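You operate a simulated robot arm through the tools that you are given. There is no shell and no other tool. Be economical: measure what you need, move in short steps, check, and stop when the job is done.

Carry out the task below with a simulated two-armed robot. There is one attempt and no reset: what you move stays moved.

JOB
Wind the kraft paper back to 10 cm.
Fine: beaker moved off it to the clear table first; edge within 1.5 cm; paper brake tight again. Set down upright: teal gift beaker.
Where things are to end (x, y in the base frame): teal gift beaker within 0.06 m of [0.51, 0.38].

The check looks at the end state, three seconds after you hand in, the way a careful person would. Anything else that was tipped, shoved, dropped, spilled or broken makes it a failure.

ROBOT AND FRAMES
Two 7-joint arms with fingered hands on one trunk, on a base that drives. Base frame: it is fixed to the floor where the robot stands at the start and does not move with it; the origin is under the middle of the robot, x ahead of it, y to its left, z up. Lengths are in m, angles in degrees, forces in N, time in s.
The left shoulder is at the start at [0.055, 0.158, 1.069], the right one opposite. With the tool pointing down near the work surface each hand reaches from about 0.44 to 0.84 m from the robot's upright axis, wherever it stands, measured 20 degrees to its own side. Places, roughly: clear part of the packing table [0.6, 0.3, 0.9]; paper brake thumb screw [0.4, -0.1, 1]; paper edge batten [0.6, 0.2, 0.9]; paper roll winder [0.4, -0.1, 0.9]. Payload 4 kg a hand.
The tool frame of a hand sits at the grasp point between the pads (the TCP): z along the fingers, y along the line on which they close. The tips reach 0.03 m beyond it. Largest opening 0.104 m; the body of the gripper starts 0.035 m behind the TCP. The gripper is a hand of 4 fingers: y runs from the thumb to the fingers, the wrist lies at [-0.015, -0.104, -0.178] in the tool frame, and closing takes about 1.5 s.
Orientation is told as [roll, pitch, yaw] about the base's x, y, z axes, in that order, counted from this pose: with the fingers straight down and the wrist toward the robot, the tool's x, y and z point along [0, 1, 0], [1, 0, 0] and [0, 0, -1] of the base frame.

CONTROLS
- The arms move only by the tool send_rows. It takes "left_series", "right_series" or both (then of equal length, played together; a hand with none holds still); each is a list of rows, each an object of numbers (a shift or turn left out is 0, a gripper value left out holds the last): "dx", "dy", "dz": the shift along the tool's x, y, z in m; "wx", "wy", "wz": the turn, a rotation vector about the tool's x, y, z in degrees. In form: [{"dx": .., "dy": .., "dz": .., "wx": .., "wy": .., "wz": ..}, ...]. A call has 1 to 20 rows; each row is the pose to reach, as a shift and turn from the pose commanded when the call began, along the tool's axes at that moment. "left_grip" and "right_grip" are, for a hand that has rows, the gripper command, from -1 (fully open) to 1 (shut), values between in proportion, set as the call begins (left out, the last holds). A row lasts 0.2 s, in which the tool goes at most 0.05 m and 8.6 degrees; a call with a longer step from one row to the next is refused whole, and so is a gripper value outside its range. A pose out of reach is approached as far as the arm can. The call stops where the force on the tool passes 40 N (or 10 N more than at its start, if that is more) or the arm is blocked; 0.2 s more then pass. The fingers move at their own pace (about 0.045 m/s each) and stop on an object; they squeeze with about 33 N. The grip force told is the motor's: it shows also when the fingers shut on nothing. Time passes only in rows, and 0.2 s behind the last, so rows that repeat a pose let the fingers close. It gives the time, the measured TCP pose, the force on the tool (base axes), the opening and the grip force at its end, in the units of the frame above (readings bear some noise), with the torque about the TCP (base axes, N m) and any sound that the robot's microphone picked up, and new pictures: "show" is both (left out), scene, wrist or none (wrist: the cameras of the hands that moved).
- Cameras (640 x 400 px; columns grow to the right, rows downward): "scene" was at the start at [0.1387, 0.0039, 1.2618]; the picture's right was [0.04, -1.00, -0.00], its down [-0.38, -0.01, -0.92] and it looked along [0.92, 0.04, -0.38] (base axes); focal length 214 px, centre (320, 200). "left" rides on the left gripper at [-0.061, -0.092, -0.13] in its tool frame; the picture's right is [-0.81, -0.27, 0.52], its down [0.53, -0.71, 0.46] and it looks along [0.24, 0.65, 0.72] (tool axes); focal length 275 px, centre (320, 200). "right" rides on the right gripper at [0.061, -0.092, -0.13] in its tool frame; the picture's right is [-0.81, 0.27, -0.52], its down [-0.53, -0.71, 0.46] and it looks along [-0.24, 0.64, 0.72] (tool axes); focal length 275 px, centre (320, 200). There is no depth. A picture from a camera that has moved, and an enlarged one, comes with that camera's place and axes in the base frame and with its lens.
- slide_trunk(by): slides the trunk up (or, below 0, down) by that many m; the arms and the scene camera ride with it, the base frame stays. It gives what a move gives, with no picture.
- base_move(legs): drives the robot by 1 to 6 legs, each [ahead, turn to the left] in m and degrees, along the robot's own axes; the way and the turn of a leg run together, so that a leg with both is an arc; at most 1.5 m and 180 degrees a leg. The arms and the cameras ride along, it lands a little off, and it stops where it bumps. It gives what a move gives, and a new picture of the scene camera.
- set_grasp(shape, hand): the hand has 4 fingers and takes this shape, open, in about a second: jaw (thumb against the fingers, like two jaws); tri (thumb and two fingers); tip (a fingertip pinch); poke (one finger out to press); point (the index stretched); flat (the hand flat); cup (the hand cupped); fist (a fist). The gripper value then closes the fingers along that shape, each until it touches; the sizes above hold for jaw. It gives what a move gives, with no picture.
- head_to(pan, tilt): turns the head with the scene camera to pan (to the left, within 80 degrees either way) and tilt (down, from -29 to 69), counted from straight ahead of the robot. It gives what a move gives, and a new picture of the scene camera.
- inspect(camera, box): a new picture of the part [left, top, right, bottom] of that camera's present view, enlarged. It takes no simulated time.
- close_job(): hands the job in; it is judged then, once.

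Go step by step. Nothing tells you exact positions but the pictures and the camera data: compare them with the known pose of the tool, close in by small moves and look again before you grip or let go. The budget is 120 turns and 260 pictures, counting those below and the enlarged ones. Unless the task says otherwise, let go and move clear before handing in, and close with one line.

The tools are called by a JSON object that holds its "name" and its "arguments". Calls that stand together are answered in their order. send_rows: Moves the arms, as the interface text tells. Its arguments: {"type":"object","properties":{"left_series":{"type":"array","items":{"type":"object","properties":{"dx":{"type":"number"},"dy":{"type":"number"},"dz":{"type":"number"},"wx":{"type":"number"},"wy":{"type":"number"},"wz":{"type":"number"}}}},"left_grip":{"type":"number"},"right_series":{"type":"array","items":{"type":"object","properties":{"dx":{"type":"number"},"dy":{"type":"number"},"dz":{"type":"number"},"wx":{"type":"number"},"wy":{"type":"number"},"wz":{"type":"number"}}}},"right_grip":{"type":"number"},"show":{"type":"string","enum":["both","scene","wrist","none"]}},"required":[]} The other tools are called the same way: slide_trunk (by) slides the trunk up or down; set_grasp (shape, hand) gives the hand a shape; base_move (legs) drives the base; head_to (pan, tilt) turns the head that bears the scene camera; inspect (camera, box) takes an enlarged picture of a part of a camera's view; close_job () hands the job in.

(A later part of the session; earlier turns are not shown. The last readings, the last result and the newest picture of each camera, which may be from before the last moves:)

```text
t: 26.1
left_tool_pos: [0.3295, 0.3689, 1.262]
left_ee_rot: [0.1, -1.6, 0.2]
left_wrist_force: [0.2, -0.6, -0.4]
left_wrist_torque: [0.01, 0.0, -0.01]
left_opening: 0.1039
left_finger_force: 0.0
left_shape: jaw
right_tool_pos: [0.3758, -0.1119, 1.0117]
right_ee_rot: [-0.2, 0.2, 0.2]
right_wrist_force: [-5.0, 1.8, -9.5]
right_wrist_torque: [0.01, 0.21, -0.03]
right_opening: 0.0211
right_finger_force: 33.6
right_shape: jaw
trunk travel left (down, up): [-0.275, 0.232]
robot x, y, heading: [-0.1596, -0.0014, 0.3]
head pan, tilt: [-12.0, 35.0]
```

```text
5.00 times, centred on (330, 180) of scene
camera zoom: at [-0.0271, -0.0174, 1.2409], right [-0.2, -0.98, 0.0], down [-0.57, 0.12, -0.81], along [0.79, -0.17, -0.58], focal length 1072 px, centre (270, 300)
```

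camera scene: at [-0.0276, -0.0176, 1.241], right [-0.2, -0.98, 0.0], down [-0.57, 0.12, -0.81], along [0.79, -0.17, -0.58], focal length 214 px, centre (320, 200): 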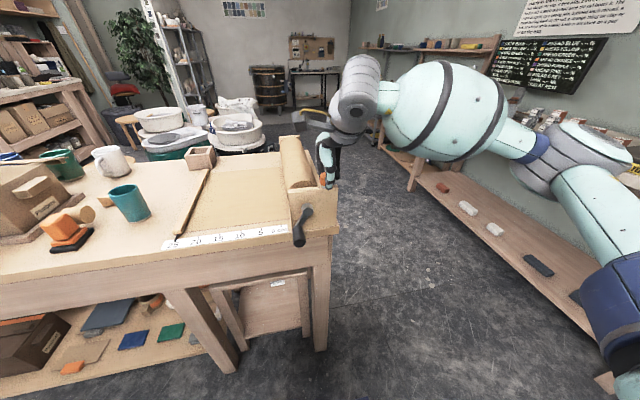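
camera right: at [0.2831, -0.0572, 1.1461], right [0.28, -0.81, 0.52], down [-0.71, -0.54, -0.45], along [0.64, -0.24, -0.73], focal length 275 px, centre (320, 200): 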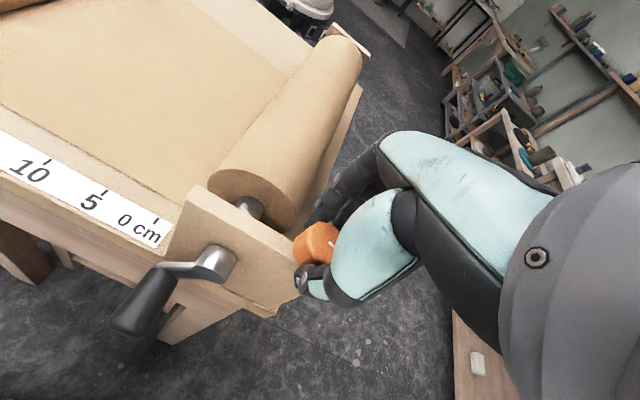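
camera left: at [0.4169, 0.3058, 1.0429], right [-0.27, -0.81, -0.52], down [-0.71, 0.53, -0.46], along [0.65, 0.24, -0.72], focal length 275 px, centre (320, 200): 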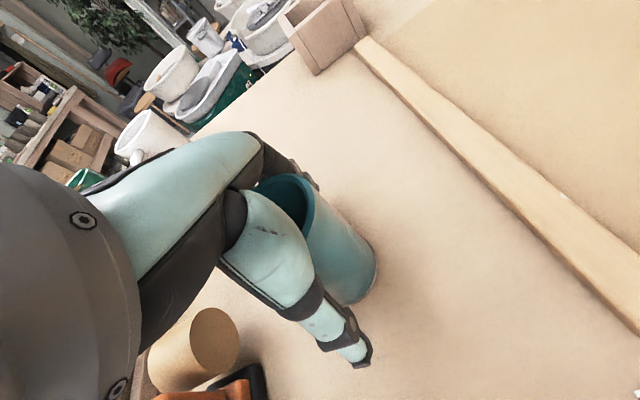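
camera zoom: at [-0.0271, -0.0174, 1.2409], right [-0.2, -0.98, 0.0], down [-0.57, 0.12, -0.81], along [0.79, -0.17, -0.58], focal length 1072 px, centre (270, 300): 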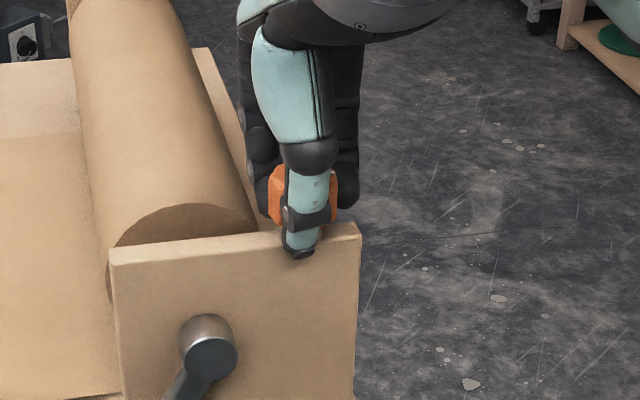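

Centred now, but the thumb tip hangs below the plate's top edge. I regrip 7 mm higher and then turn.

{"name": "send_rows", "arguments": {"right_series": [{"dz": 0}, {"dz": 0}, {"dz": 0}, {"dx": -0.001, "dz": -0.007}, {"dx": -0.001, "dz": -0.007}], "right_grip": -0.6, "show": "none"}}

{"name": "send_rows", "arguments": {"right_series": [{"dz": 0}, {"dz": 0}, {"dz": 0}, {"dz": 0}, {"dz": 0}, {"dz": 0}, {"dz": 0}], "right_grip": 1, "show": "none"}}

{"name": "inspect", "arguments": {"camera": "scene", "box": [290, 140, 370, 220]}}

{"name": "send_rows", "arguments": {"right_series": [{"wz": -8}, {"wz": -16}, {"wz": -24}, {"wz": -32}, {"wz": -40}, {"wz": -40}]}}

{"name": "inspect", "arguments": {"camera": "scene", "box": [290, 140, 370, 220]}}

```text
t: 27.3
left_tool_pos: [0.33, 0.3669, 1.2611]
left_ee_rot: [0.1, -1.6, 0.1]
left_wrist_force: [-0.2, -0.4, 0.1]
left_wrist_torque: [-0.02, 0.01, 0.01]
left_opening: 0.1039
left_finger_force: 0.1
left_shape: jaw
right_tool_pos: [0.3761, -0.1148, 1.0202]
right_ee_rot: [0.0, 0.1, 0.1]
right_wrist_force: [0.3, -0.1, 0.5]
right_wrist_torque: [-0.01, -0.03, -0.01]
right_opening: 0.0828
right_finger_force: 0.0
right_shape: jaw
trunk travel left (down, up): [-0.275, 0.232]
robot x, y, heading: [-0.1614, -0.0005, 0.1]
head pan, tilt: [-12.0, 35.0]
```

```text
t: 28.9
left_tool_pos: [0.3304, 0.3688, 1.2627]
left_ee_rot: [0.0, -1.5, 0.2]
left_wrist_force: [-0.2, -0.3, 0.3]
left_wrist_torque: [-0.01, 0.0, -0.01]
left_opening: 0.1038
left_finger_force: 0.0
left_shape: jaw
right_tool_pos: [0.3764, -0.1134, 1.02]
right_ee_rot: [-0.1, 0.0, 0.2]
right_wrist_force: [-3.6, 1.5, -3.1]
right_wrist_torque: [0.04, 0.09, -0.04]
right_opening: 0.0218
right_finger_force: 33.3
right_shape: jaw
trunk travel left (down, up): [-0.275, 0.232]
robot x, y, heading: [-0.1655, 0.0003, 0.3]
head pan, tilt: [-12.0, 35.0]
```

```text
5.00 times, centred on (330, 180) of scene
camera zoom: at [-0.0275, -0.0173, 1.241], right [-0.2, -0.98, 0.0], down [-0.57, 0.12, -0.81], along [0.79, -0.17, -0.58], focal length 1072 px, centre (270, 300)
```

zoom: 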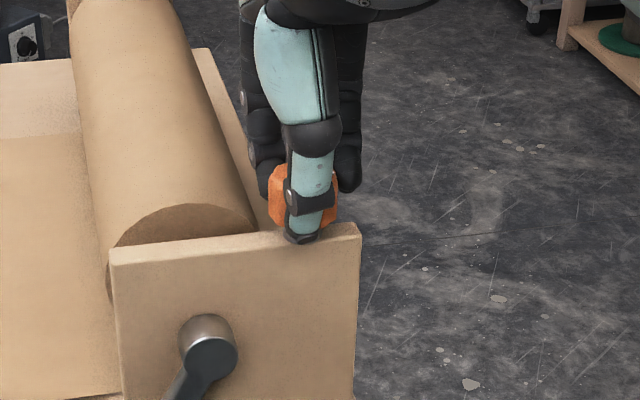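

```text
t: 30.3
left_tool_pos: [0.3293, 0.3659, 1.2621]
left_ee_rot: [0.1, -1.5, 0.2]
left_wrist_force: [0.1, 0.3, -0.4]
left_wrist_torque: [0.03, -0.01, -0.02]
left_opening: 0.1037
left_finger_force: 0.1
left_shape: jaw
right_tool_pos: [0.3753, -0.1158, 1.0195]
right_ee_rot: [0.0, 0.0, 40.2]
right_wrist_force: [-9.1, -4.2, -2.3]
right_wrist_torque: [-0.12, 0.2, -0.05]
right_opening: 0.0215
right_finger_force: 32.8
right_shape: jaw
trunk travel left (down, up): [-0.275, 0.232]
robot x, y, heading: [-0.1557, -0.0002, 0.1]
head pan, tilt: [-12.0, 35.0]
camera scene: at [-0.0284, -0.0184, 1.2411], right [-0.2, -0.98, 0.0], down [-0.57, 0.12, -0.81], along [0.79, -0.17, -0.58], focal length 214 px, centre (320, 200)
camera right: at [0.266, -0.128, 1.1509], right [0.73, -0.44, 0.52], down [-0.2, -0.87, -0.45], along [0.65, 0.23, -0.73], focal length 275 px, centre (320, 200)
```

scene: 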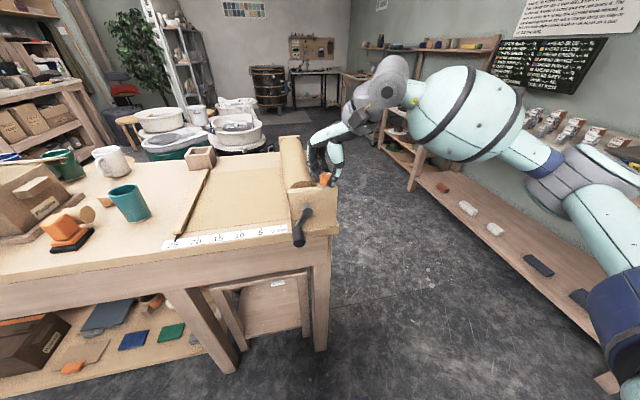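
right: 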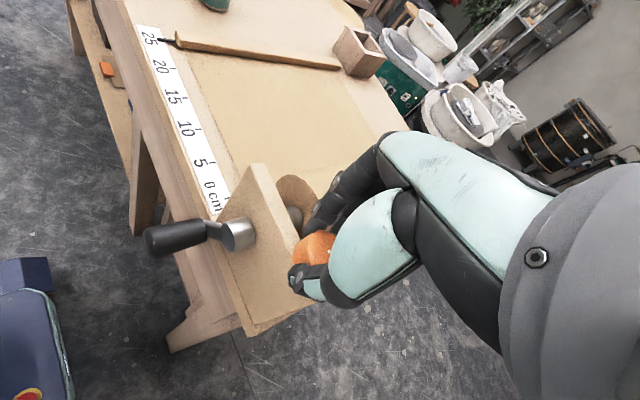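

```text
5.00 times, centred on (330, 180) of scene
camera zoom: at [-0.0284, -0.0184, 1.2411], right [-0.2, -0.98, 0.0], down [-0.57, 0.12, -0.81], along [0.79, -0.17, -0.58], focal length 1072 px, centre (270, 300)
```

zoom: 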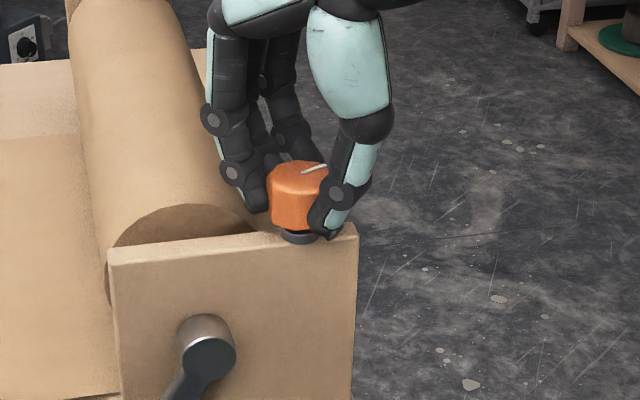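

The knob turned with the hand (its mark rotated about 40°). I continue counter-clockwise another 48°.

{"name": "send_rows", "arguments": {"right_series": [{"wz": -8}, {"wz": -16}, {"wz": -24}, {"wz": -32}, {"wz": -40}, {"wz": -48}, {"wz": -48}], "show": "scene"}}

{"name": "inspect", "arguments": {"camera": "scene", "box": [290, 140, 370, 220]}}

```text
t: 31.9
left_tool_pos: [0.3303, 0.3691, 1.2611]
left_ee_rot: [0.0, -1.5, 0.3]
left_wrist_force: [0.3, 1.1, -0.2]
left_wrist_torque: [-0.02, 0.02, -0.03]
left_opening: 0.1038
left_finger_force: 0.0
left_shape: jaw
right_tool_pos: [0.2324, -0.045, 1.038]
right_ee_rot: [0.2, 0.4, 77.5]
right_wrist_force: [-0.3, 0.2, -0.4]
right_wrist_torque: [-0.04, 0.0, -0.01]
right_opening: 0.0163
right_finger_force: 33.0
right_shape: jaw
right hand out of reach, approached as far as the arm can: row 2, 3, 4, 5, 6, 7
trunk travel left (down, up): [-0.275, 0.232]
robot x, y, heading: [-0.1596, 0.0015, 0.1]
head pan, tilt: [-12.0, 35.0]
camera scene: at [-0.0274, -0.0159, 1.241], right [-0.2, -0.98, 0.0], down [-0.57, 0.12, -0.81], along [0.79, -0.17, -0.58], focal length 214 px, centre (320, 200)
```

scene: 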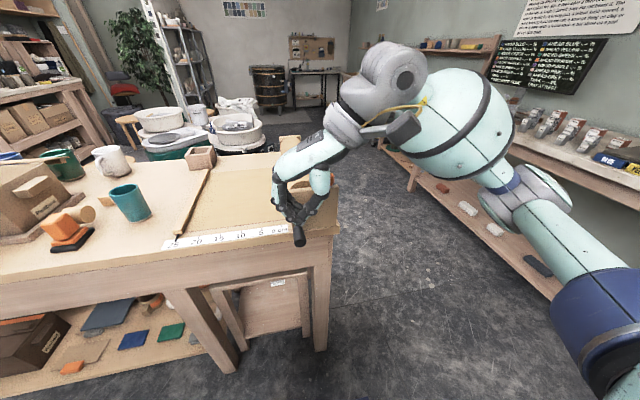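

```text
5.00 times, centred on (330, 180) of scene
camera zoom: at [-0.0274, -0.0159, 1.241], right [-0.2, -0.98, 0.0], down [-0.57, 0.12, -0.81], along [0.79, -0.17, -0.58], focal length 1072 px, centre (270, 300)
```

zoom: 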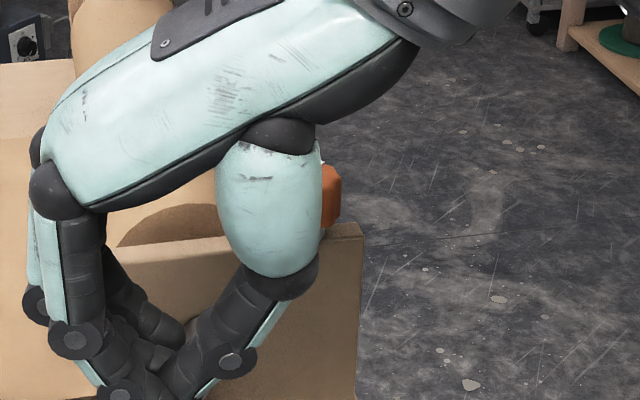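

The hand ran out of reach and slipped off the knob to the front. I raise it and turn back to a reachable yaw, then look.

{"name": "send_rows", "arguments": {"right_series": [{"dz": -0.04}, {"dz": -0.08}, {"dz": -0.12, "wz": 8}, {"dz": -0.14, "wz": 16}, {"dz": -0.14, "wz": 24}, {"dz": -0.14, "wz": 32}, {"dz": -0.14, "wz": 40}, {"dz": -0.14, "wz": 48}, {"dz": -0.14, "wz": 48}], "right_grip": -1, "show": "scene"}}

{"name": "inspect", "arguments": {"camera": "scene", "box": [260, 130, 400, 250]}}

```text
t: 33.9
left_tool_pos: [0.3312, 0.3688, 1.2607]
left_ee_rot: [0.1, -1.5, 0.2]
left_wrist_force: [0.0, -0.4, -0.2]
left_wrist_torque: [-0.01, 0.0, -0.04]
left_opening: 0.1038
left_finger_force: 0.0
left_shape: jaw
right_tool_pos: [0.2315, -0.0487, 1.1774]
right_ee_rot: [-0.2, 0.5, 29.4]
right_wrist_force: [0.3, 0.5, -1.1]
right_wrist_torque: [0.03, 0.0, -0.01]
right_opening: 0.1034
right_finger_force: 0.1
right_shape: jaw
trunk travel left (down, up): [-0.275, 0.232]
robot x, y, heading: [-0.1586, -0.0057, 0.1]
head pan, tilt: [-12.0, 35.0]
camera scene: at [-0.027, -0.0178, 1.2409], right [-0.2, -0.98, 0.0], down [-0.57, 0.12, -0.81], along [0.79, -0.17, -0.58], focal length 214 px, centre (320, 200)
```

scene: 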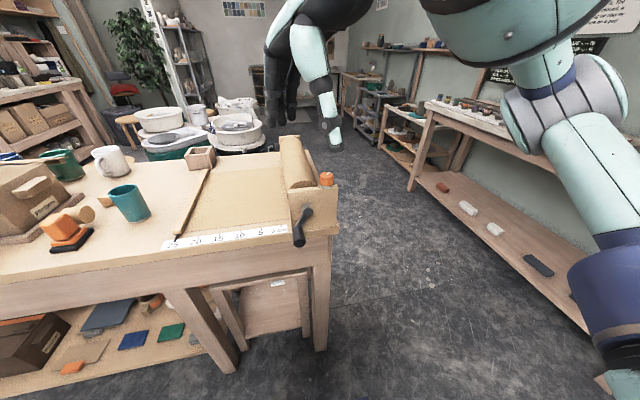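

```text
3.33 times, centred on (330, 190) of scene
camera zoom: at [-0.027, -0.0178, 1.2409], right [-0.2, -0.98, 0.0], down [-0.57, 0.12, -0.81], along [0.79, -0.17, -0.58], focal length 715 px, centre (287, 233)
```

zoom: 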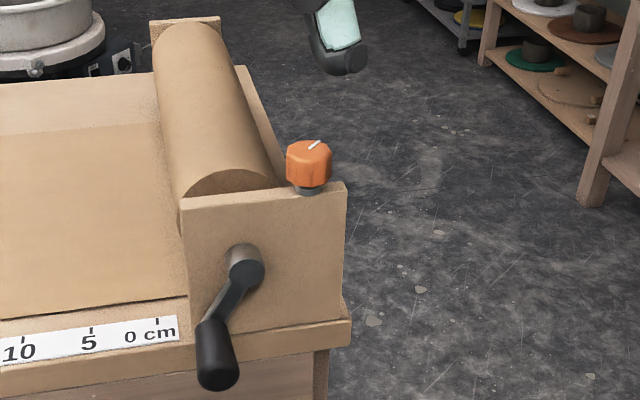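

The knob's mark has turned about 45°. Gripping the crank with the fingers across it is awkward from here, so I will drive round to the right end of the table and face it from the side. First I tuck the right hand high.

{"name": "send_rows", "arguments": {"right_series": [{"dz": -0.03, "wz": 8}, {"dz": -0.06, "wz": 16}, {"dz": -0.09, "wz": 24}, {"dz": -0.1, "wz": 29}, {"dz": -0.1, "wz": 29}], "show": "none"}}

{"name": "base_move", "arguments": {"legs": [[0, -52]]}}

```text
t: 35.1
left_tool_pos: [0.3311, 0.3672, 1.2612]
left_ee_rot: [0.2, -1.4, 0.3]
left_wrist_force: [-0.4, -0.3, 0.2]
left_wrist_torque: [0.04, 0.0, -0.01]
left_opening: 0.1039
left_finger_force: 0.1
left_shape: jaw
right_tool_pos: [0.2334, -0.047, 1.2769]
right_ee_rot: [-0.2, 0.3, 0.2]
right_wrist_force: [0.4, -0.1, -0.7]
right_wrist_torque: [0.01, -0.01, 0.0]
right_opening: 0.1038
right_finger_force: 0.1
right_shape: jaw
trunk travel left (down, up): [-0.275, 0.232]
robot x, y, heading: [-0.158, -0.0039, 0.0]
head pan, tilt: [-12.0, 35.0]
```

```text
t: 38.2
left_tool_pos: [0.4331, -0.1551, 1.2613]
left_ee_rot: [0.1, -1.4, -51.4]
left_wrist_force: [-0.4, -0.1, 0.1]
left_wrist_torque: [-0.01, 0.03, -0.03]
left_opening: 0.1038
left_finger_force: 0.0
left_shape: jaw
right_tool_pos: [0.047, -0.3358, 1.2775]
right_ee_rot: [-0.3, 0.2, -51.2]
right_wrist_force: [0.1, -0.3, 0.4]
right_wrist_torque: [0.0, -0.01, 0.02]
right_opening: 0.1034
right_finger_force: 0.1
right_shape: jaw
trunk travel left (down, up): [-0.275, 0.232]
robot x, y, heading: [-0.1549, 0.0036, -51.4]
head pan, tilt: [-12.0, 35.0]
camera scene: at [-0.0859, -0.1118, 1.2409], right [-0.89, -0.45, 0.0], down [-0.26, 0.52, -0.81], along [0.36, -0.73, -0.58], focal length 214 px, centre (320, 200)
```

scene: 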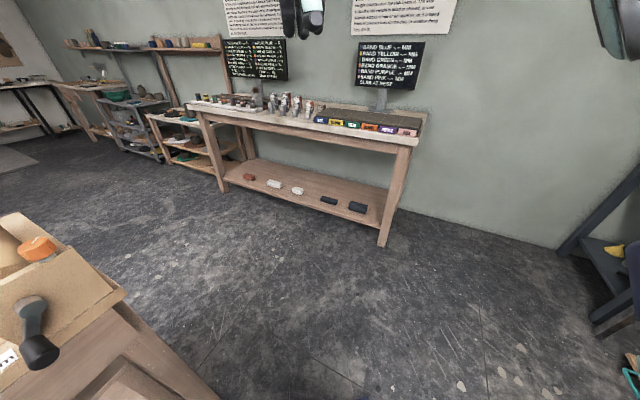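

The aisle is wide and clear. I drive along it a little further to the right, then turn to face the table's end.

{"name": "base_move", "arguments": {"legs": [[0, -9], [0.76, 0]]}}

```text
t: 43.3
left_tool_pos: [0.7847, -0.9061, 1.2676]
left_ee_rot: [0.1, -2.2, -60.0]
left_wrist_force: [0.3, -0.1, 0.3]
left_wrist_torque: [0.01, 0.02, 0.02]
left_opening: 0.1038
left_finger_force: 0.1
left_shape: jaw
right_tool_pos: [0.3744, -1.0263, 1.2823]
right_ee_rot: [-0.3, -0.5, -59.9]
right_wrist_force: [-0.1, 0.2, 0.2]
right_wrist_torque: [0.04, -0.02, 0.01]
right_opening: 0.1038
right_finger_force: 0.0
right_shape: jaw
trunk travel left (down, up): [-0.275, 0.232]
robot x, y, heading: [0.2342, -0.6749, -59.8]
head pan, tilt: [-12.0, 35.0]
camera scene: at [0.2848, -0.7981, 1.2409], right [-0.95, -0.31, 0.0], down [-0.18, 0.56, -0.81], along [0.25, -0.77, -0.58], focal length 214 px, centre (320, 200)
```

scene: 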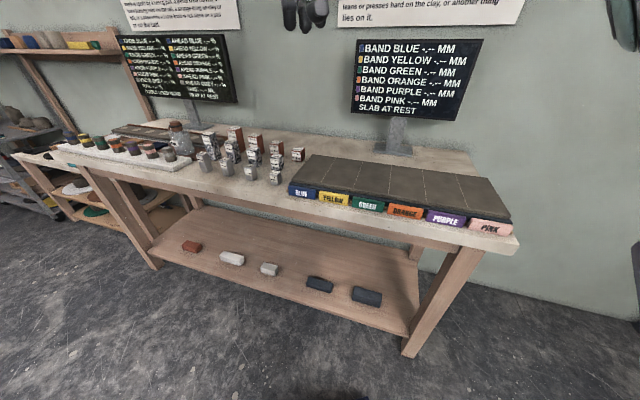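

Space is fine here. I turn left to face the table end.

{"name": "base_move", "arguments": {"legs": [[0, 147]]}}

{"name": "head_to", "arguments": {"pan": 0, "tilt": 40}}

{"name": "inspect", "arguments": {"camera": "scene", "box": [200, 120, 440, 270]}}

```text
t: 50.9
left_tool_pos: [-0.0974, -0.1926, 1.2736]
left_ee_rot: [0.2, -2.9, 86.6]
left_wrist_force: [0.6, 0.8, -0.1]
left_wrist_torque: [-0.02, 0.0, -0.01]
left_opening: 0.1041
left_finger_force: 0.0
left_shape: jaw
right_tool_pos: [0.3114, -0.3175, 1.2871]
right_ee_rot: [-0.4, -1.1, 86.7]
right_wrist_force: [-0.6, 0.5, -0.6]
right_wrist_torque: [0.06, 0.0, -0.01]
right_opening: 0.1038
right_finger_force: 0.1
right_shape: jaw
trunk travel left (down, up): [-0.275, 0.232]
robot x, y, heading: [0.2536, -0.6771, 86.5]
head pan, tilt: [-12.0, 35.0]
camera scene: at [0.2773, -0.5423, 1.2409], right [0.96, -0.26, 0.0], down [-0.15, -0.56, -0.81], along [0.22, 0.78, -0.58], focal length 214 px, centre (320, 200)
```

scene: 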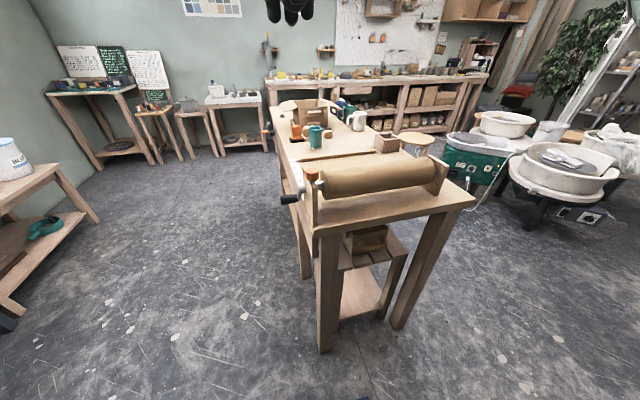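

```text
t: 51.6
left_tool_pos: [-0.0998, -0.2089, 1.2789]
left_ee_rot: [0.0, -3.8, 86.5]
left_wrist_force: [-0.3, 0.1, -0.1]
left_wrist_torque: [0.02, -0.01, 0.02]
left_opening: 0.1038
left_finger_force: 0.0
left_shape: jaw
right_tool_pos: [0.3099, -0.3337, 1.2918]
right_ee_rot: [-0.6, -2.0, 86.8]
right_wrist_force: [-1.0, -0.3, -0.8]
right_wrist_torque: [0.02, 0.0, -0.03]
right_opening: 0.104
right_finger_force: 0.1
right_shape: jaw
trunk travel left (down, up): [-0.275, 0.232]
robot x, y, heading: [0.2508, -0.6746, 86.4]
head pan, tilt: [0.0, 40.0]
camera scene: at [0.2574, -0.5428, 1.2334], right [1.0, -0.06, 0.0], down [-0.04, -0.65, -0.76], along [0.05, 0.76, -0.65], focal length 214 px, centre (320, 200)
```

scene: 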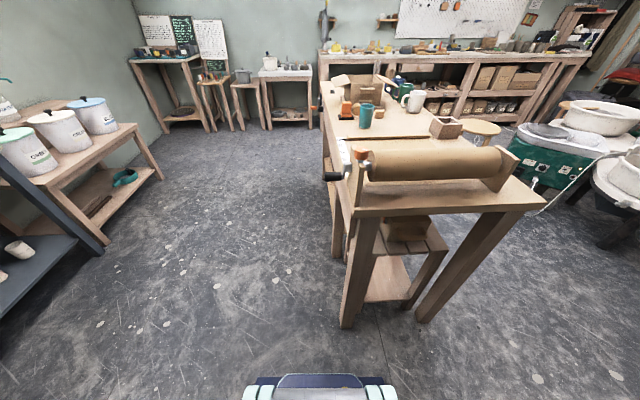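

```text
2.67 times, centred on (320, 195) of scene
camera zoom: at [0.2574, -0.5428, 1.2334], right [1.0, -0.06, 0.0], down [-0.04, -0.65, -0.76], along [0.05, 0.76, -0.65], focal length 572 px, centre (320, 213)
```

zoom: 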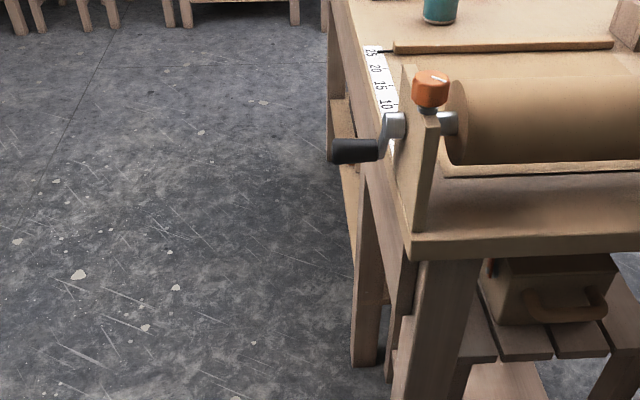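

Now the view is ideal: the handle spans x 0.304–0.350 and the knob is on top. I bring the right hand above the knob, pre-turned clockwise by 40°, for a second loosening stroke.

{"name": "send_rows", "arguments": {"right_series": [{"dx": -0.01, "dy": 0.035, "dz": 0.02, "wx": 2, "wz": 6}, {"dx": -0.02, "dy": 0.07, "dz": 0.04, "wx": 2, "wz": 12}, {"dx": -0.03, "dy": 0.105, "dz": 0.06, "wx": 2, "wz": 18}, {"dx": -0.04, "dy": 0.14, "dz": 0.08, "wx": 2, "wz": 25}, {"dx": -0.048, "dy": 0.175, "dz": 0.11, "wx": 2, "wz": 32}, {"dx": -0.053, "dy": 0.205, "dz": 0.14, "wx": 2, "wz": 40}, {"dx": -0.053, "dy": 0.223, "dz": 0.17, "wx": 2, "wz": 40}, {"dx": -0.053, "dy": 0.223, "dz": 0.19, "wx": 2, "wz": 40}, {"dx": -0.053, "dy": 0.223, "dz": 0.19, "wx": 2, "wz": 40}]}}

{"name": "inspect", "arguments": {"camera": "scene", "box": [280, 100, 440, 220]}}

```text
t: 53.6
left_tool_pos: [-0.0989, -0.2084, 1.2795]
left_ee_rot: [0.3, -3.7, 86.6]
left_wrist_force: [-0.3, 0.3, -1.1]
left_wrist_torque: [-0.05, -0.02, 0.0]
left_opening: 0.1038
left_finger_force: 0.1
left_shape: jaw
right_tool_pos: [0.3774, -0.1085, 1.1098]
right_ee_rot: [0.2, 0.0, 46.7]
right_wrist_force: [0.1, 0.6, 0.9]
right_wrist_torque: [0.0, 0.0, -0.01]
right_opening: 0.1039
right_finger_force: 0.1
right_shape: jaw
trunk travel left (down, up): [-0.275, 0.232]
robot x, y, heading: [0.2544, -0.6709, 86.6]
head pan, tilt: [0.0, 40.0]
camera scene: at [0.2587, -0.5423, 1.2334], right [1.0, -0.06, 0.0], down [-0.04, -0.65, -0.76], along [0.04, 0.76, -0.65], focal length 214 px, centre (320, 200)
camera right: at [0.2705, -0.1348, 1.241], right [0.78, -0.36, 0.51], down [-0.1, -0.88, -0.46], along [0.62, 0.3, -0.73], focal length 275 px, centre (320, 200)
```

scene: 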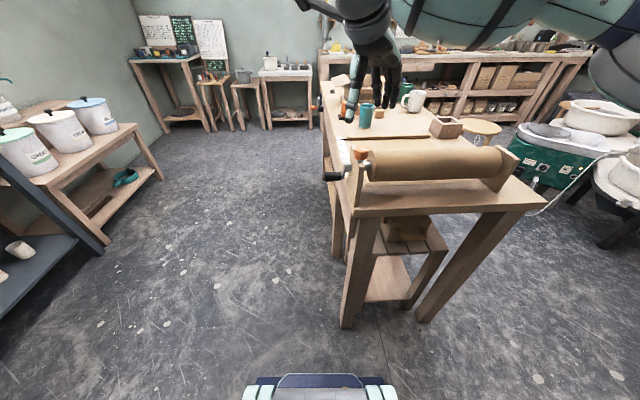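
right: 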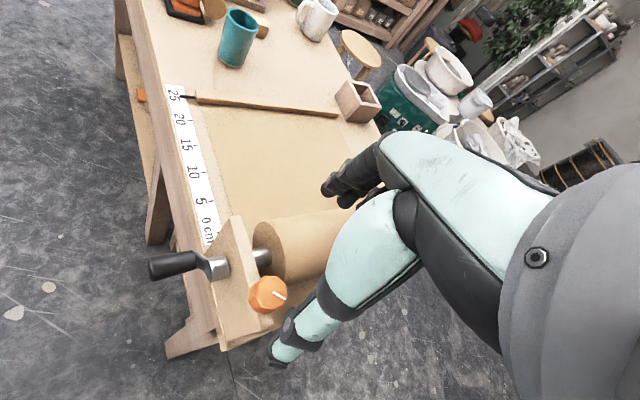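

```text
3.33 times, centred on (360, 160) of scene
camera zoom: at [0.2587, -0.5423, 1.2334], right [1.0, -0.06, 0.0], down [-0.04, -0.65, -0.76], along [0.04, 0.76, -0.65], focal length 715 px, centre (187, 333)
```

zoom: 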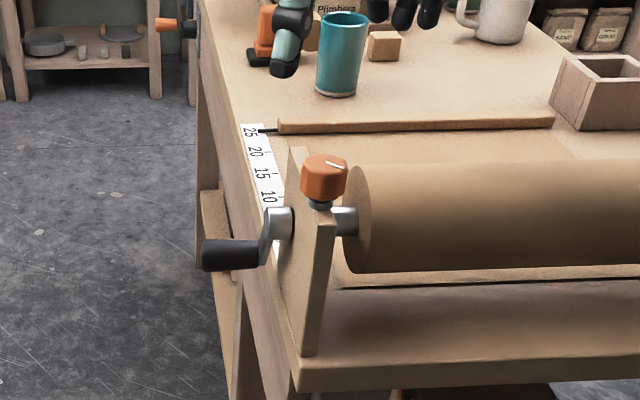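

The knob is at about (0.376, -0.114). I lower onto it and close.

{"name": "send_rows", "arguments": {"right_series": [{"dx": -0.003, "dy": -0.005, "dz": 0.03}, {"dx": -0.003, "dy": -0.005, "dz": 0.06}, {"dx": -0.003, "dy": -0.005, "dz": 0.09}, {"dx": -0.003, "dy": -0.005, "dz": 0.09}], "show": "none"}}

{"name": "inspect", "arguments": {"camera": "scene", "box": [280, 100, 440, 220]}}

{"name": "send_rows", "arguments": {"right_series": [{"dz": 0}, {"dz": 0}, {"dz": 0}, {"dz": 0}, {"dz": 0}, {"dz": 0}, {"dz": 0}, {"dz": 0}], "right_grip": 1, "show": "none"}}

{"name": "inspect", "arguments": {"camera": "scene", "box": [280, 100, 440, 220]}}

```text
t: 54.6
left_tool_pos: [-0.0981, -0.2085, 1.2793]
left_ee_rot: [0.3, -3.8, 86.6]
left_wrist_force: [0.1, 0.6, 0.2]
left_wrist_torque: [-0.01, -0.04, 0.01]
left_opening: 0.1038
left_finger_force: 0.0
left_shape: jaw
right_tool_pos: [0.3761, -0.1133, 1.021]
right_ee_rot: [0.2, -0.1, 46.7]
right_wrist_force: [-0.1, 0.4, -0.3]
right_wrist_torque: [-0.02, 0.02, -0.01]
right_opening: 0.104
right_finger_force: 0.1
right_shape: jaw
trunk travel left (down, up): [-0.275, 0.232]
robot x, y, heading: [0.2531, -0.6742, 86.6]
head pan, tilt: [0.0, 40.0]
```

```text
3.33 times, centred on (360, 160) of scene
camera zoom: at [0.2588, -0.5425, 1.2334], right [1.0, -0.06, 0.0], down [-0.04, -0.65, -0.76], along [0.04, 0.76, -0.65], focal length 715 px, centre (187, 333)
```

zoom: 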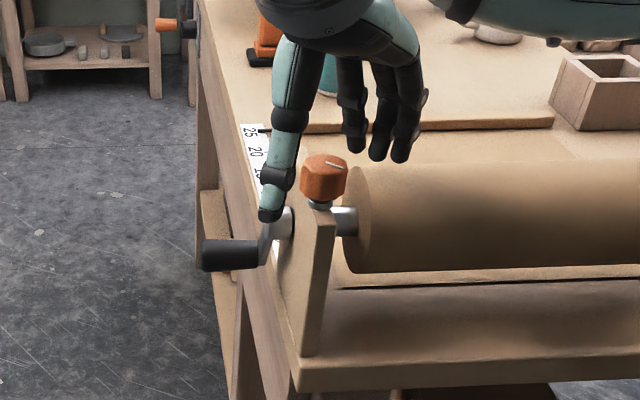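

```text
t: 56.4
left_tool_pos: [-0.0981, -0.2081, 1.2794]
left_ee_rot: [0.2, -3.6, 86.6]
left_wrist_force: [0.3, -0.8, 0.0]
left_wrist_torque: [0.01, 0.02, 0.01]
left_opening: 0.1037
left_finger_force: 0.1
left_shape: jaw
right_tool_pos: [0.3753, -0.1136, 1.0199]
right_ee_rot: [0.1, -0.1, 46.8]
right_wrist_force: [-3.2, -2.7, -2.3]
right_wrist_torque: [-0.01, 0.09, 0.0]
right_opening: 0.0215
right_finger_force: 32.8
right_shape: jaw
trunk travel left (down, up): [-0.275, 0.232]
robot x, y, heading: [0.2521, -0.6766, 86.6]
head pan, tilt: [0.0, 40.0]
```

```text
3.33 times, centred on (360, 160) of scene
camera zoom: at [0.2584, -0.5423, 1.2334], right [1.0, -0.06, 0.0], down [-0.04, -0.65, -0.76], along [0.04, 0.76, -0.65], focal length 715 px, centre (187, 333)
```

zoom: 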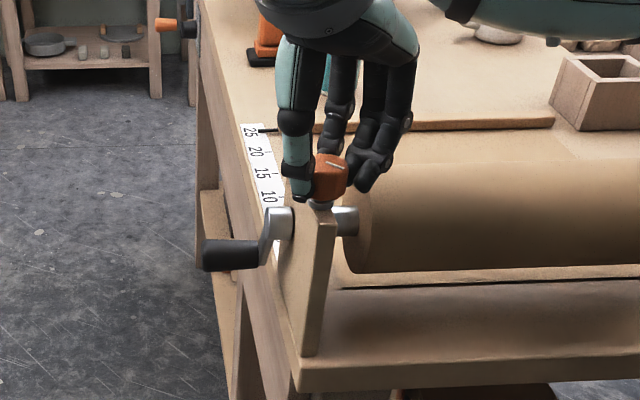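

Gripped well. I turn counter-clockwise 72°.

{"name": "send_rows", "arguments": {"right_series": [{"wz": -8}, {"wz": -16}, {"wz": -24}, {"wz": -32}, {"wz": -40}, {"wz": -48}, {"wz": -56}, {"wz": -64}, {"wz": -72}, {"wz": -72}], "show": "none"}}

{"name": "inspect", "arguments": {"camera": "scene", "box": [280, 100, 440, 220]}}

```text
t: 58.6
left_tool_pos: [-0.0991, -0.2101, 1.2796]
left_ee_rot: [0.1, -3.7, 86.7]
left_wrist_force: [0.1, -0.4, 0.4]
left_wrist_torque: [-0.01, 0.02, 0.01]
left_opening: 0.104
left_finger_force: 0.0
left_shape: jaw
right_tool_pos: [0.3762, -0.1143, 1.0194]
right_ee_rot: [0.2, -0.3, 118.8]
right_wrist_force: [-4.4, -4.3, 0.9]
right_wrist_torque: [-0.09, 0.11, -0.07]
right_opening: 0.0203
right_finger_force: 32.7
right_shape: jaw
trunk travel left (down, up): [-0.275, 0.232]
robot x, y, heading: [0.2537, -0.6741, 86.5]
head pan, tilt: [0.0, 40.0]
```

```text
3.33 times, centred on (360, 160) of scene
camera zoom: at [0.2581, -0.5433, 1.2335], right [1.0, -0.06, 0.0], down [-0.04, -0.65, -0.76], along [0.04, 0.76, -0.65], focal length 715 px, centre (187, 333)
```

zoom: 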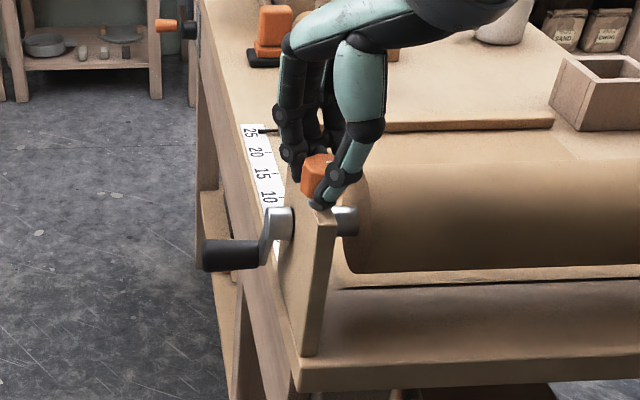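

The knob has turned roughly 115° in all. I let go, rise, turn back and look at the mark.

{"name": "send_rows", "arguments": {"right_series": [{"dz": 0}, {"dz": 0}, {"dz": 0}, {"dz": 0}, {"dz": -0.03}, {"dz": -0.06}, {"dz": -0.1, "wz": 8}, {"dz": -0.13, "wz": 16}, {"dz": -0.13, "wz": 24}, {"dz": -0.13, "wz": 29}], "right_grip": -1, "show": "none"}}

{"name": "set_grasp", "arguments": {"shape": "tri", "hand": "right"}}

{"name": "inspect", "arguments": {"camera": "scene", "box": [280, 60, 440, 220]}}

```text
t: 60.8
left_tool_pos: [-0.0988, -0.2086, 1.2794]
left_ee_rot: [0.2, -3.6, 86.7]
left_wrist_force: [-0.2, -0.2, 0.6]
left_wrist_torque: [0.01, -0.01, -0.02]
left_opening: 0.104
left_finger_force: 0.0
left_shape: jaw
right_tool_pos: [0.376, -0.114, 1.1488]
right_ee_rot: [0.2, 0.0, 89.5]
right_wrist_force: [-0.9, 0.3, 0.0]
right_wrist_torque: [-0.03, -0.02, 0.01]
right_opening: 0.1037
right_finger_force: 0.1
right_shape: jaw
trunk travel left (down, up): [-0.275, 0.232]
robot x, y, heading: [0.2456, -0.6735, 86.4]
head pan, tilt: [0.0, 40.0]
```

```text
t: 61.7
left_tool_pos: [-0.0981, -0.2077, 1.279]
left_ee_rot: [0.2, -3.6, 86.6]
left_wrist_force: [0.0, -0.5, -0.5]
left_wrist_torque: [-0.02, 0.01, 0.0]
left_opening: 0.104
left_finger_force: 0.0
left_shape: jaw
right_tool_pos: [0.3771, -0.1126, 1.1492]
right_ee_rot: [0.1, -0.1, 89.7]
right_wrist_force: [-0.2, -0.1, 0.6]
right_wrist_torque: [0.0, -0.02, 0.01]
right_opening: 0.1034
right_finger_force: 0.1
right_shape: tri
trunk travel left (down, up): [-0.275, 0.232]
robot x, y, heading: [0.2527, -0.6761, 86.7]
head pan, tilt: [0.0, 40.0]
```

```text
2.50 times, centred on (360, 140) of scene
camera zoom: at [0.259, -0.5422, 1.2334], right [1.0, -0.06, 0.0], down [-0.04, -0.65, -0.76], along [0.04, 0.76, -0.65], focal length 536 px, centre (220, 350)
```

zoom: 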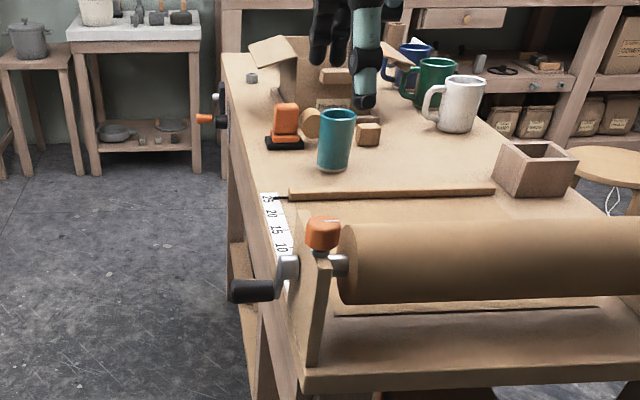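

The mark has turned past 90°. Next I bring the hand in tri shape above the crank handle, tilted 25° so that the palm stays off the plate.

{"name": "send_rows", "arguments": {"right_series": [{"dx": 0.02, "dy": 0.02, "wy": -6}, {"dx": 0.04, "dy": 0.04, "wy": -12}, {"dx": 0.065, "dy": 0.069, "wy": -18}, {"dx": 0.065, "dy": 0.069, "dz": 0.03, "wy": -25}, {"dx": 0.065, "dy": 0.069, "dz": 0.07, "wy": -25}, {"dx": 0.065, "dy": 0.069, "dz": 0.11, "wy": -25}, {"dx": 0.065, "dy": 0.069, "dz": 0.14, "wy": -25}, {"dx": 0.065, "dy": 0.069, "dz": 0.14, "wy": -25}]}}

{"name": "inspect", "arguments": {"camera": "scene", "box": [280, 100, 440, 220]}}

```text
t: 63.5
left_tool_pos: [-0.0978, -0.2083, 1.2786]
left_ee_rot: [0.3, -3.6, 86.6]
left_wrist_force: [0.8, -0.1, -0.5]
left_wrist_torque: [0.02, -0.02, -0.03]
left_opening: 0.1038
left_finger_force: 0.0
left_shape: jaw
right_tool_pos: [0.3125, -0.0428, 1.0109]
right_ee_rot: [-24.8, -0.3, 89.7]
right_wrist_force: [-0.6, 0.4, -1.8]
right_wrist_torque: [-0.03, -0.01, -0.02]
right_opening: 0.1036
right_finger_force: 0.0
right_shape: tri
trunk travel left (down, up): [-0.275, 0.232]
robot x, y, heading: [0.2511, -0.673, 86.9]
head pan, tilt: [0.0, 40.0]
camera scene: at [0.2587, -0.5424, 1.2334], right [1.0, -0.06, 0.0], down [-0.04, -0.65, -0.76], along [0.04, 0.76, -0.65], focal length 214 px, centre (320, 200)
camera right: at [0.2012, -0.1337, 1.1036], right [0.52, 0.27, 0.81], down [0.67, -0.72, -0.19], along [0.53, 0.64, -0.55], focal length 275 px, centre (320, 200)
```

scene: 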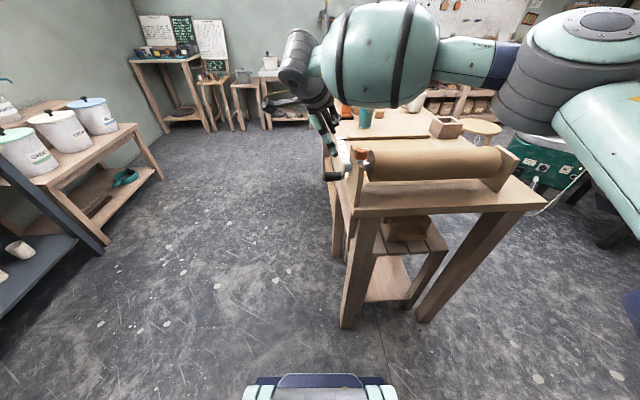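
right: 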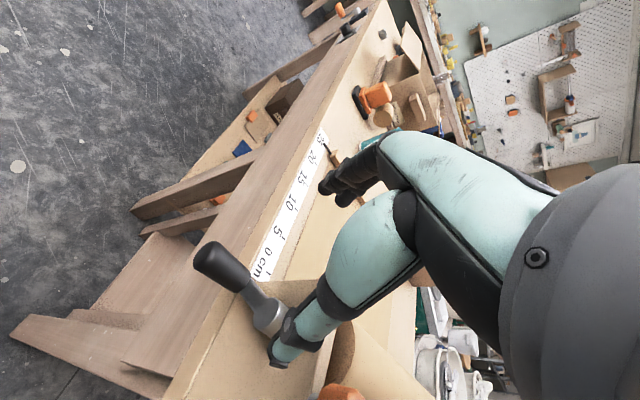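

```text
3.33 times, centred on (360, 160) of scene
camera zoom: at [0.2587, -0.5424, 1.2334], right [1.0, -0.06, 0.0], down [-0.04, -0.65, -0.76], along [0.04, 0.76, -0.65], focal length 715 px, centre (187, 333)
```

zoom: 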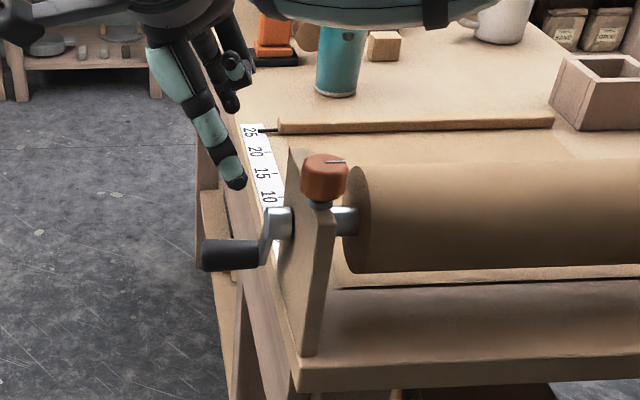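

The handle lies at about (y -0.046, z 0.897). I descend over it vertically.

{"name": "send_rows", "arguments": {"right_series": [{"dx": 0.012, "dy": -0.003, "dz": 0.026}, {"dx": 0.024, "dy": -0.003, "dz": 0.052}, {"dx": 0.036, "dy": -0.003, "dz": 0.078}, {"dx": 0.046, "dy": -0.003, "dz": 0.1}, {"dx": 0.046, "dy": -0.003, "dz": 0.1}]}}

{"name": "inspect", "arguments": {"camera": "scene", "box": [280, 100, 440, 220]}}

```text
t: 64.7
left_tool_pos: [-0.0976, -0.2095, 1.2786]
left_ee_rot: [0.2, -3.7, 86.5]
left_wrist_force: [0.4, -0.7, 0.1]
left_wrist_torque: [0.0, 0.01, 0.03]
left_opening: 0.1039
left_finger_force: 0.0
left_shape: jaw
right_tool_pos: [0.3128, -0.0455, 0.8995]
right_ee_rot: [-24.8, -0.2, 89.8]
right_wrist_force: [0.3, 0.7, -0.3]
right_wrist_torque: [0.01, 0.02, 0.01]
right_opening: 0.1037
right_finger_force: 0.0
right_shape: tri
trunk travel left (down, up): [-0.275, 0.232]
robot x, y, heading: [0.2543, -0.6715, 86.6]
head pan, tilt: [0.0, 40.0]
camera scene: at [0.2589, -0.5425, 1.2334], right [1.0, -0.06, 0.0], down [-0.04, -0.65, -0.76], along [0.04, 0.76, -0.65], focal length 214 px, centre (320, 200)
camera right: at [0.2009, -0.1376, 0.9913], right [0.52, 0.27, 0.81], down [0.67, -0.72, -0.19], along [0.53, 0.64, -0.55], focal length 275 px, centre (320, 200)
```

scene: 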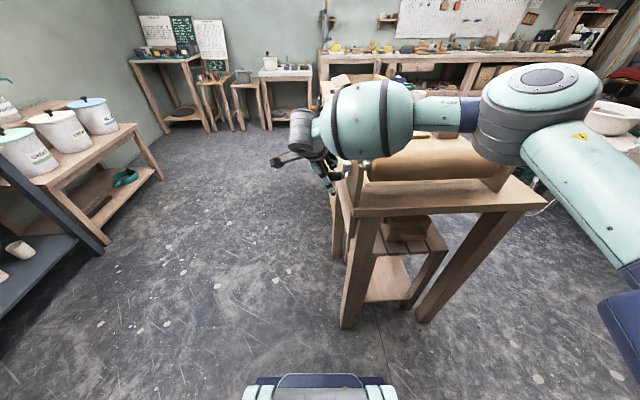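
right: 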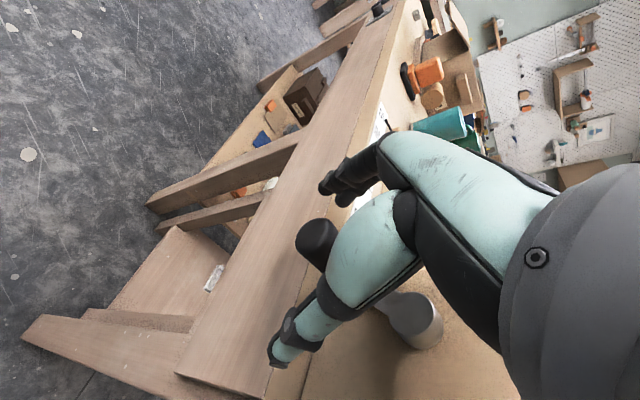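

```text
3.33 times, centred on (360, 160) of scene
camera zoom: at [0.2589, -0.5425, 1.2334], right [1.0, -0.06, 0.0], down [-0.04, -0.65, -0.76], along [0.04, 0.76, -0.65], focal length 715 px, centre (187, 333)
```

zoom: 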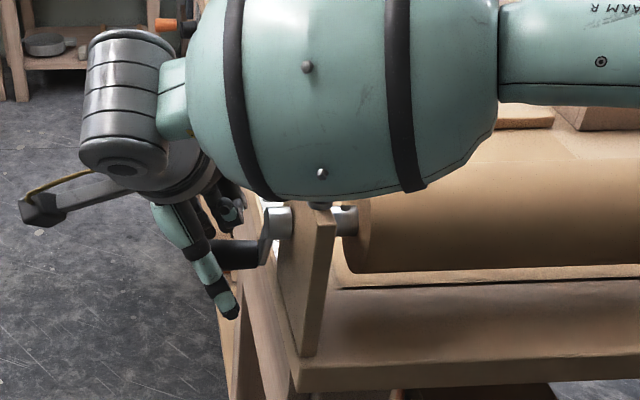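

The handle sits between thumb and fingers. I close on it.

{"name": "send_rows", "arguments": {"right_series": [{"dz": 0}, {"dz": 0}, {"dz": 0}, {"dz": 0}, {"dz": 0}, {"dz": 0}, {"dz": 0}, {"dz": 0}], "right_grip": 1, "show": "wrist"}}

{"name": "inspect", "arguments": {"camera": "scene", "box": [280, 100, 440, 220]}}

```text
t: 66.5
left_tool_pos: [-0.0978, -0.2078, 1.2784]
left_ee_rot: [0.1, -3.6, 86.6]
left_wrist_force: [-1.9, -0.4, -0.4]
left_wrist_torque: [-0.01, -0.01, 0.02]
left_opening: 0.1037
left_finger_force: 0.0
left_shape: jaw
right_tool_pos: [0.3124, -0.0439, 0.8981]
right_ee_rot: [-24.8, 0.0, 89.8]
right_wrist_force: [1.5, 1.8, -6.1]
right_wrist_torque: [-0.01, 0.03, 0.07]
right_opening: 0.0178
right_finger_force: 32.9
right_shape: tri
trunk travel left (down, up): [-0.275, 0.232]
robot x, y, heading: [0.2536, -0.6743, 86.5]
head pan, tilt: [0.0, 40.0]
camera right: at [0.2012, -0.1364, 0.9905], right [0.52, 0.27, 0.81], down [0.67, -0.72, -0.19], along [0.53, 0.64, -0.56], focal length 275 px, centre (320, 200)
```

right: 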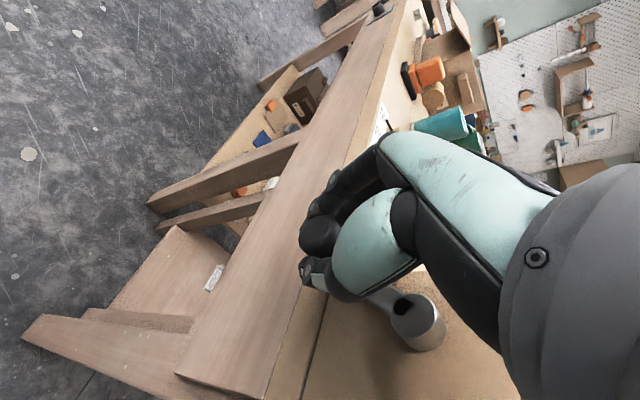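

```text
3.33 times, centred on (360, 160) of scene
camera zoom: at [0.2592, -0.541, 1.2332], right [1.0, -0.06, 0.0], down [-0.04, -0.65, -0.76], along [0.04, 0.76, -0.65], focal length 715 px, centre (187, 333)
```

zoom: 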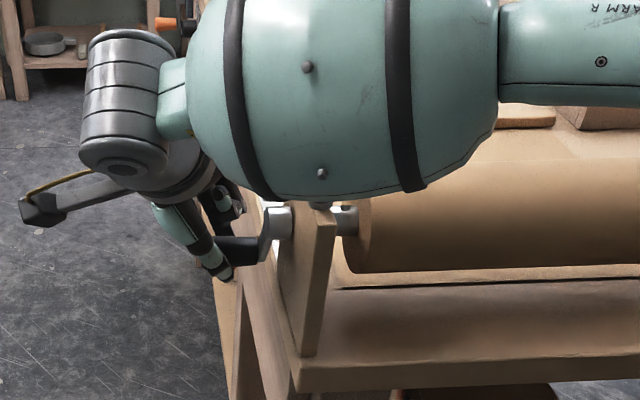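

The handle is held. I try a small turn in the wind-in sense (handle moving through the bottom toward the right end) and watch force and pointer.

{"name": "send_rows", "arguments": {"right_series": [{"dx": 0.0013, "dy": -0.0045, "dz": 0.0028}, {"dx": 0.0025, "dy": -0.009, "dz": 0.0053}, {"dx": 0.0034, "dy": -0.0137, "dz": 0.0073}, {"dx": 0.0034, "dy": -0.0137, "dz": 0.0073}], "show": "none"}}

{"name": "inspect", "arguments": {"camera": "scene", "box": [280, 100, 440, 220]}}

{"name": "inspect", "arguments": {"camera": "right", "box": [200, 100, 520, 300]}}

```text
t: 67.5
left_tool_pos: [-0.098, -0.2053, 1.2794]
left_ee_rot: [0.3, -3.6, 86.6]
left_wrist_force: [-0.3, 0.1, 0.3]
left_wrist_torque: [0.02, 0.0, 0.02]
left_opening: 0.1039
left_finger_force: 0.1
left_shape: jaw
right_tool_pos: [0.311, -0.058, 0.89]
right_ee_rot: [-24.7, 0.0, 89.7]
right_wrist_force: [1.4, 2.7, -7.2]
right_wrist_torque: [-0.02, 0.02, 0.0]
right_opening: 0.0178
right_finger_force: 33.1
right_shape: tri
trunk travel left (down, up): [-0.275, 0.232]
robot x, y, heading: [0.2527, -0.6776, 86.4]
head pan, tilt: [0.0, 40.0]
```

```text
3.33 times, centred on (360, 160) of scene
camera zoom: at [0.2593, -0.5407, 1.2332], right [1.0, -0.06, 0.0], down [-0.04, -0.65, -0.76], along [0.04, 0.76, -0.65], focal length 715 px, centre (187, 333)
```

zoom: 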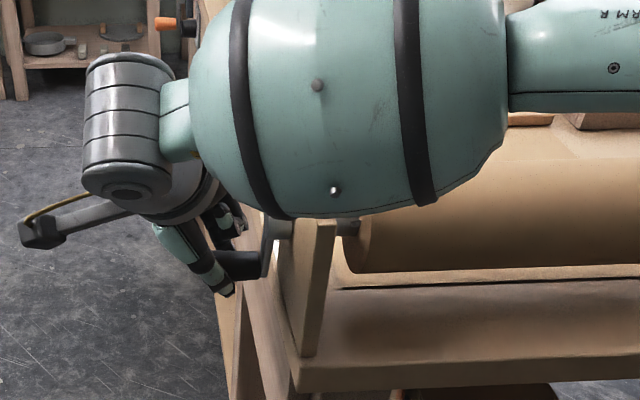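

```text
2.00 times, centred on (360, 200) of right
camera zoom: at [0.2013, -0.1503, 0.9829], right [0.52, 0.27, 0.81], down [0.67, -0.72, -0.19], along [0.53, 0.64, -0.56], focal length 551 px, centre (240, 200)
```

zoom: 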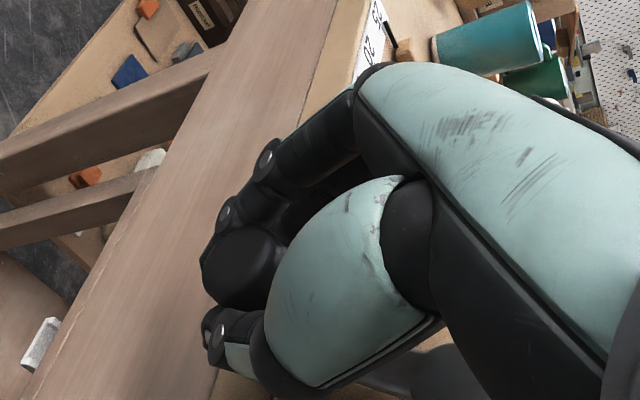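

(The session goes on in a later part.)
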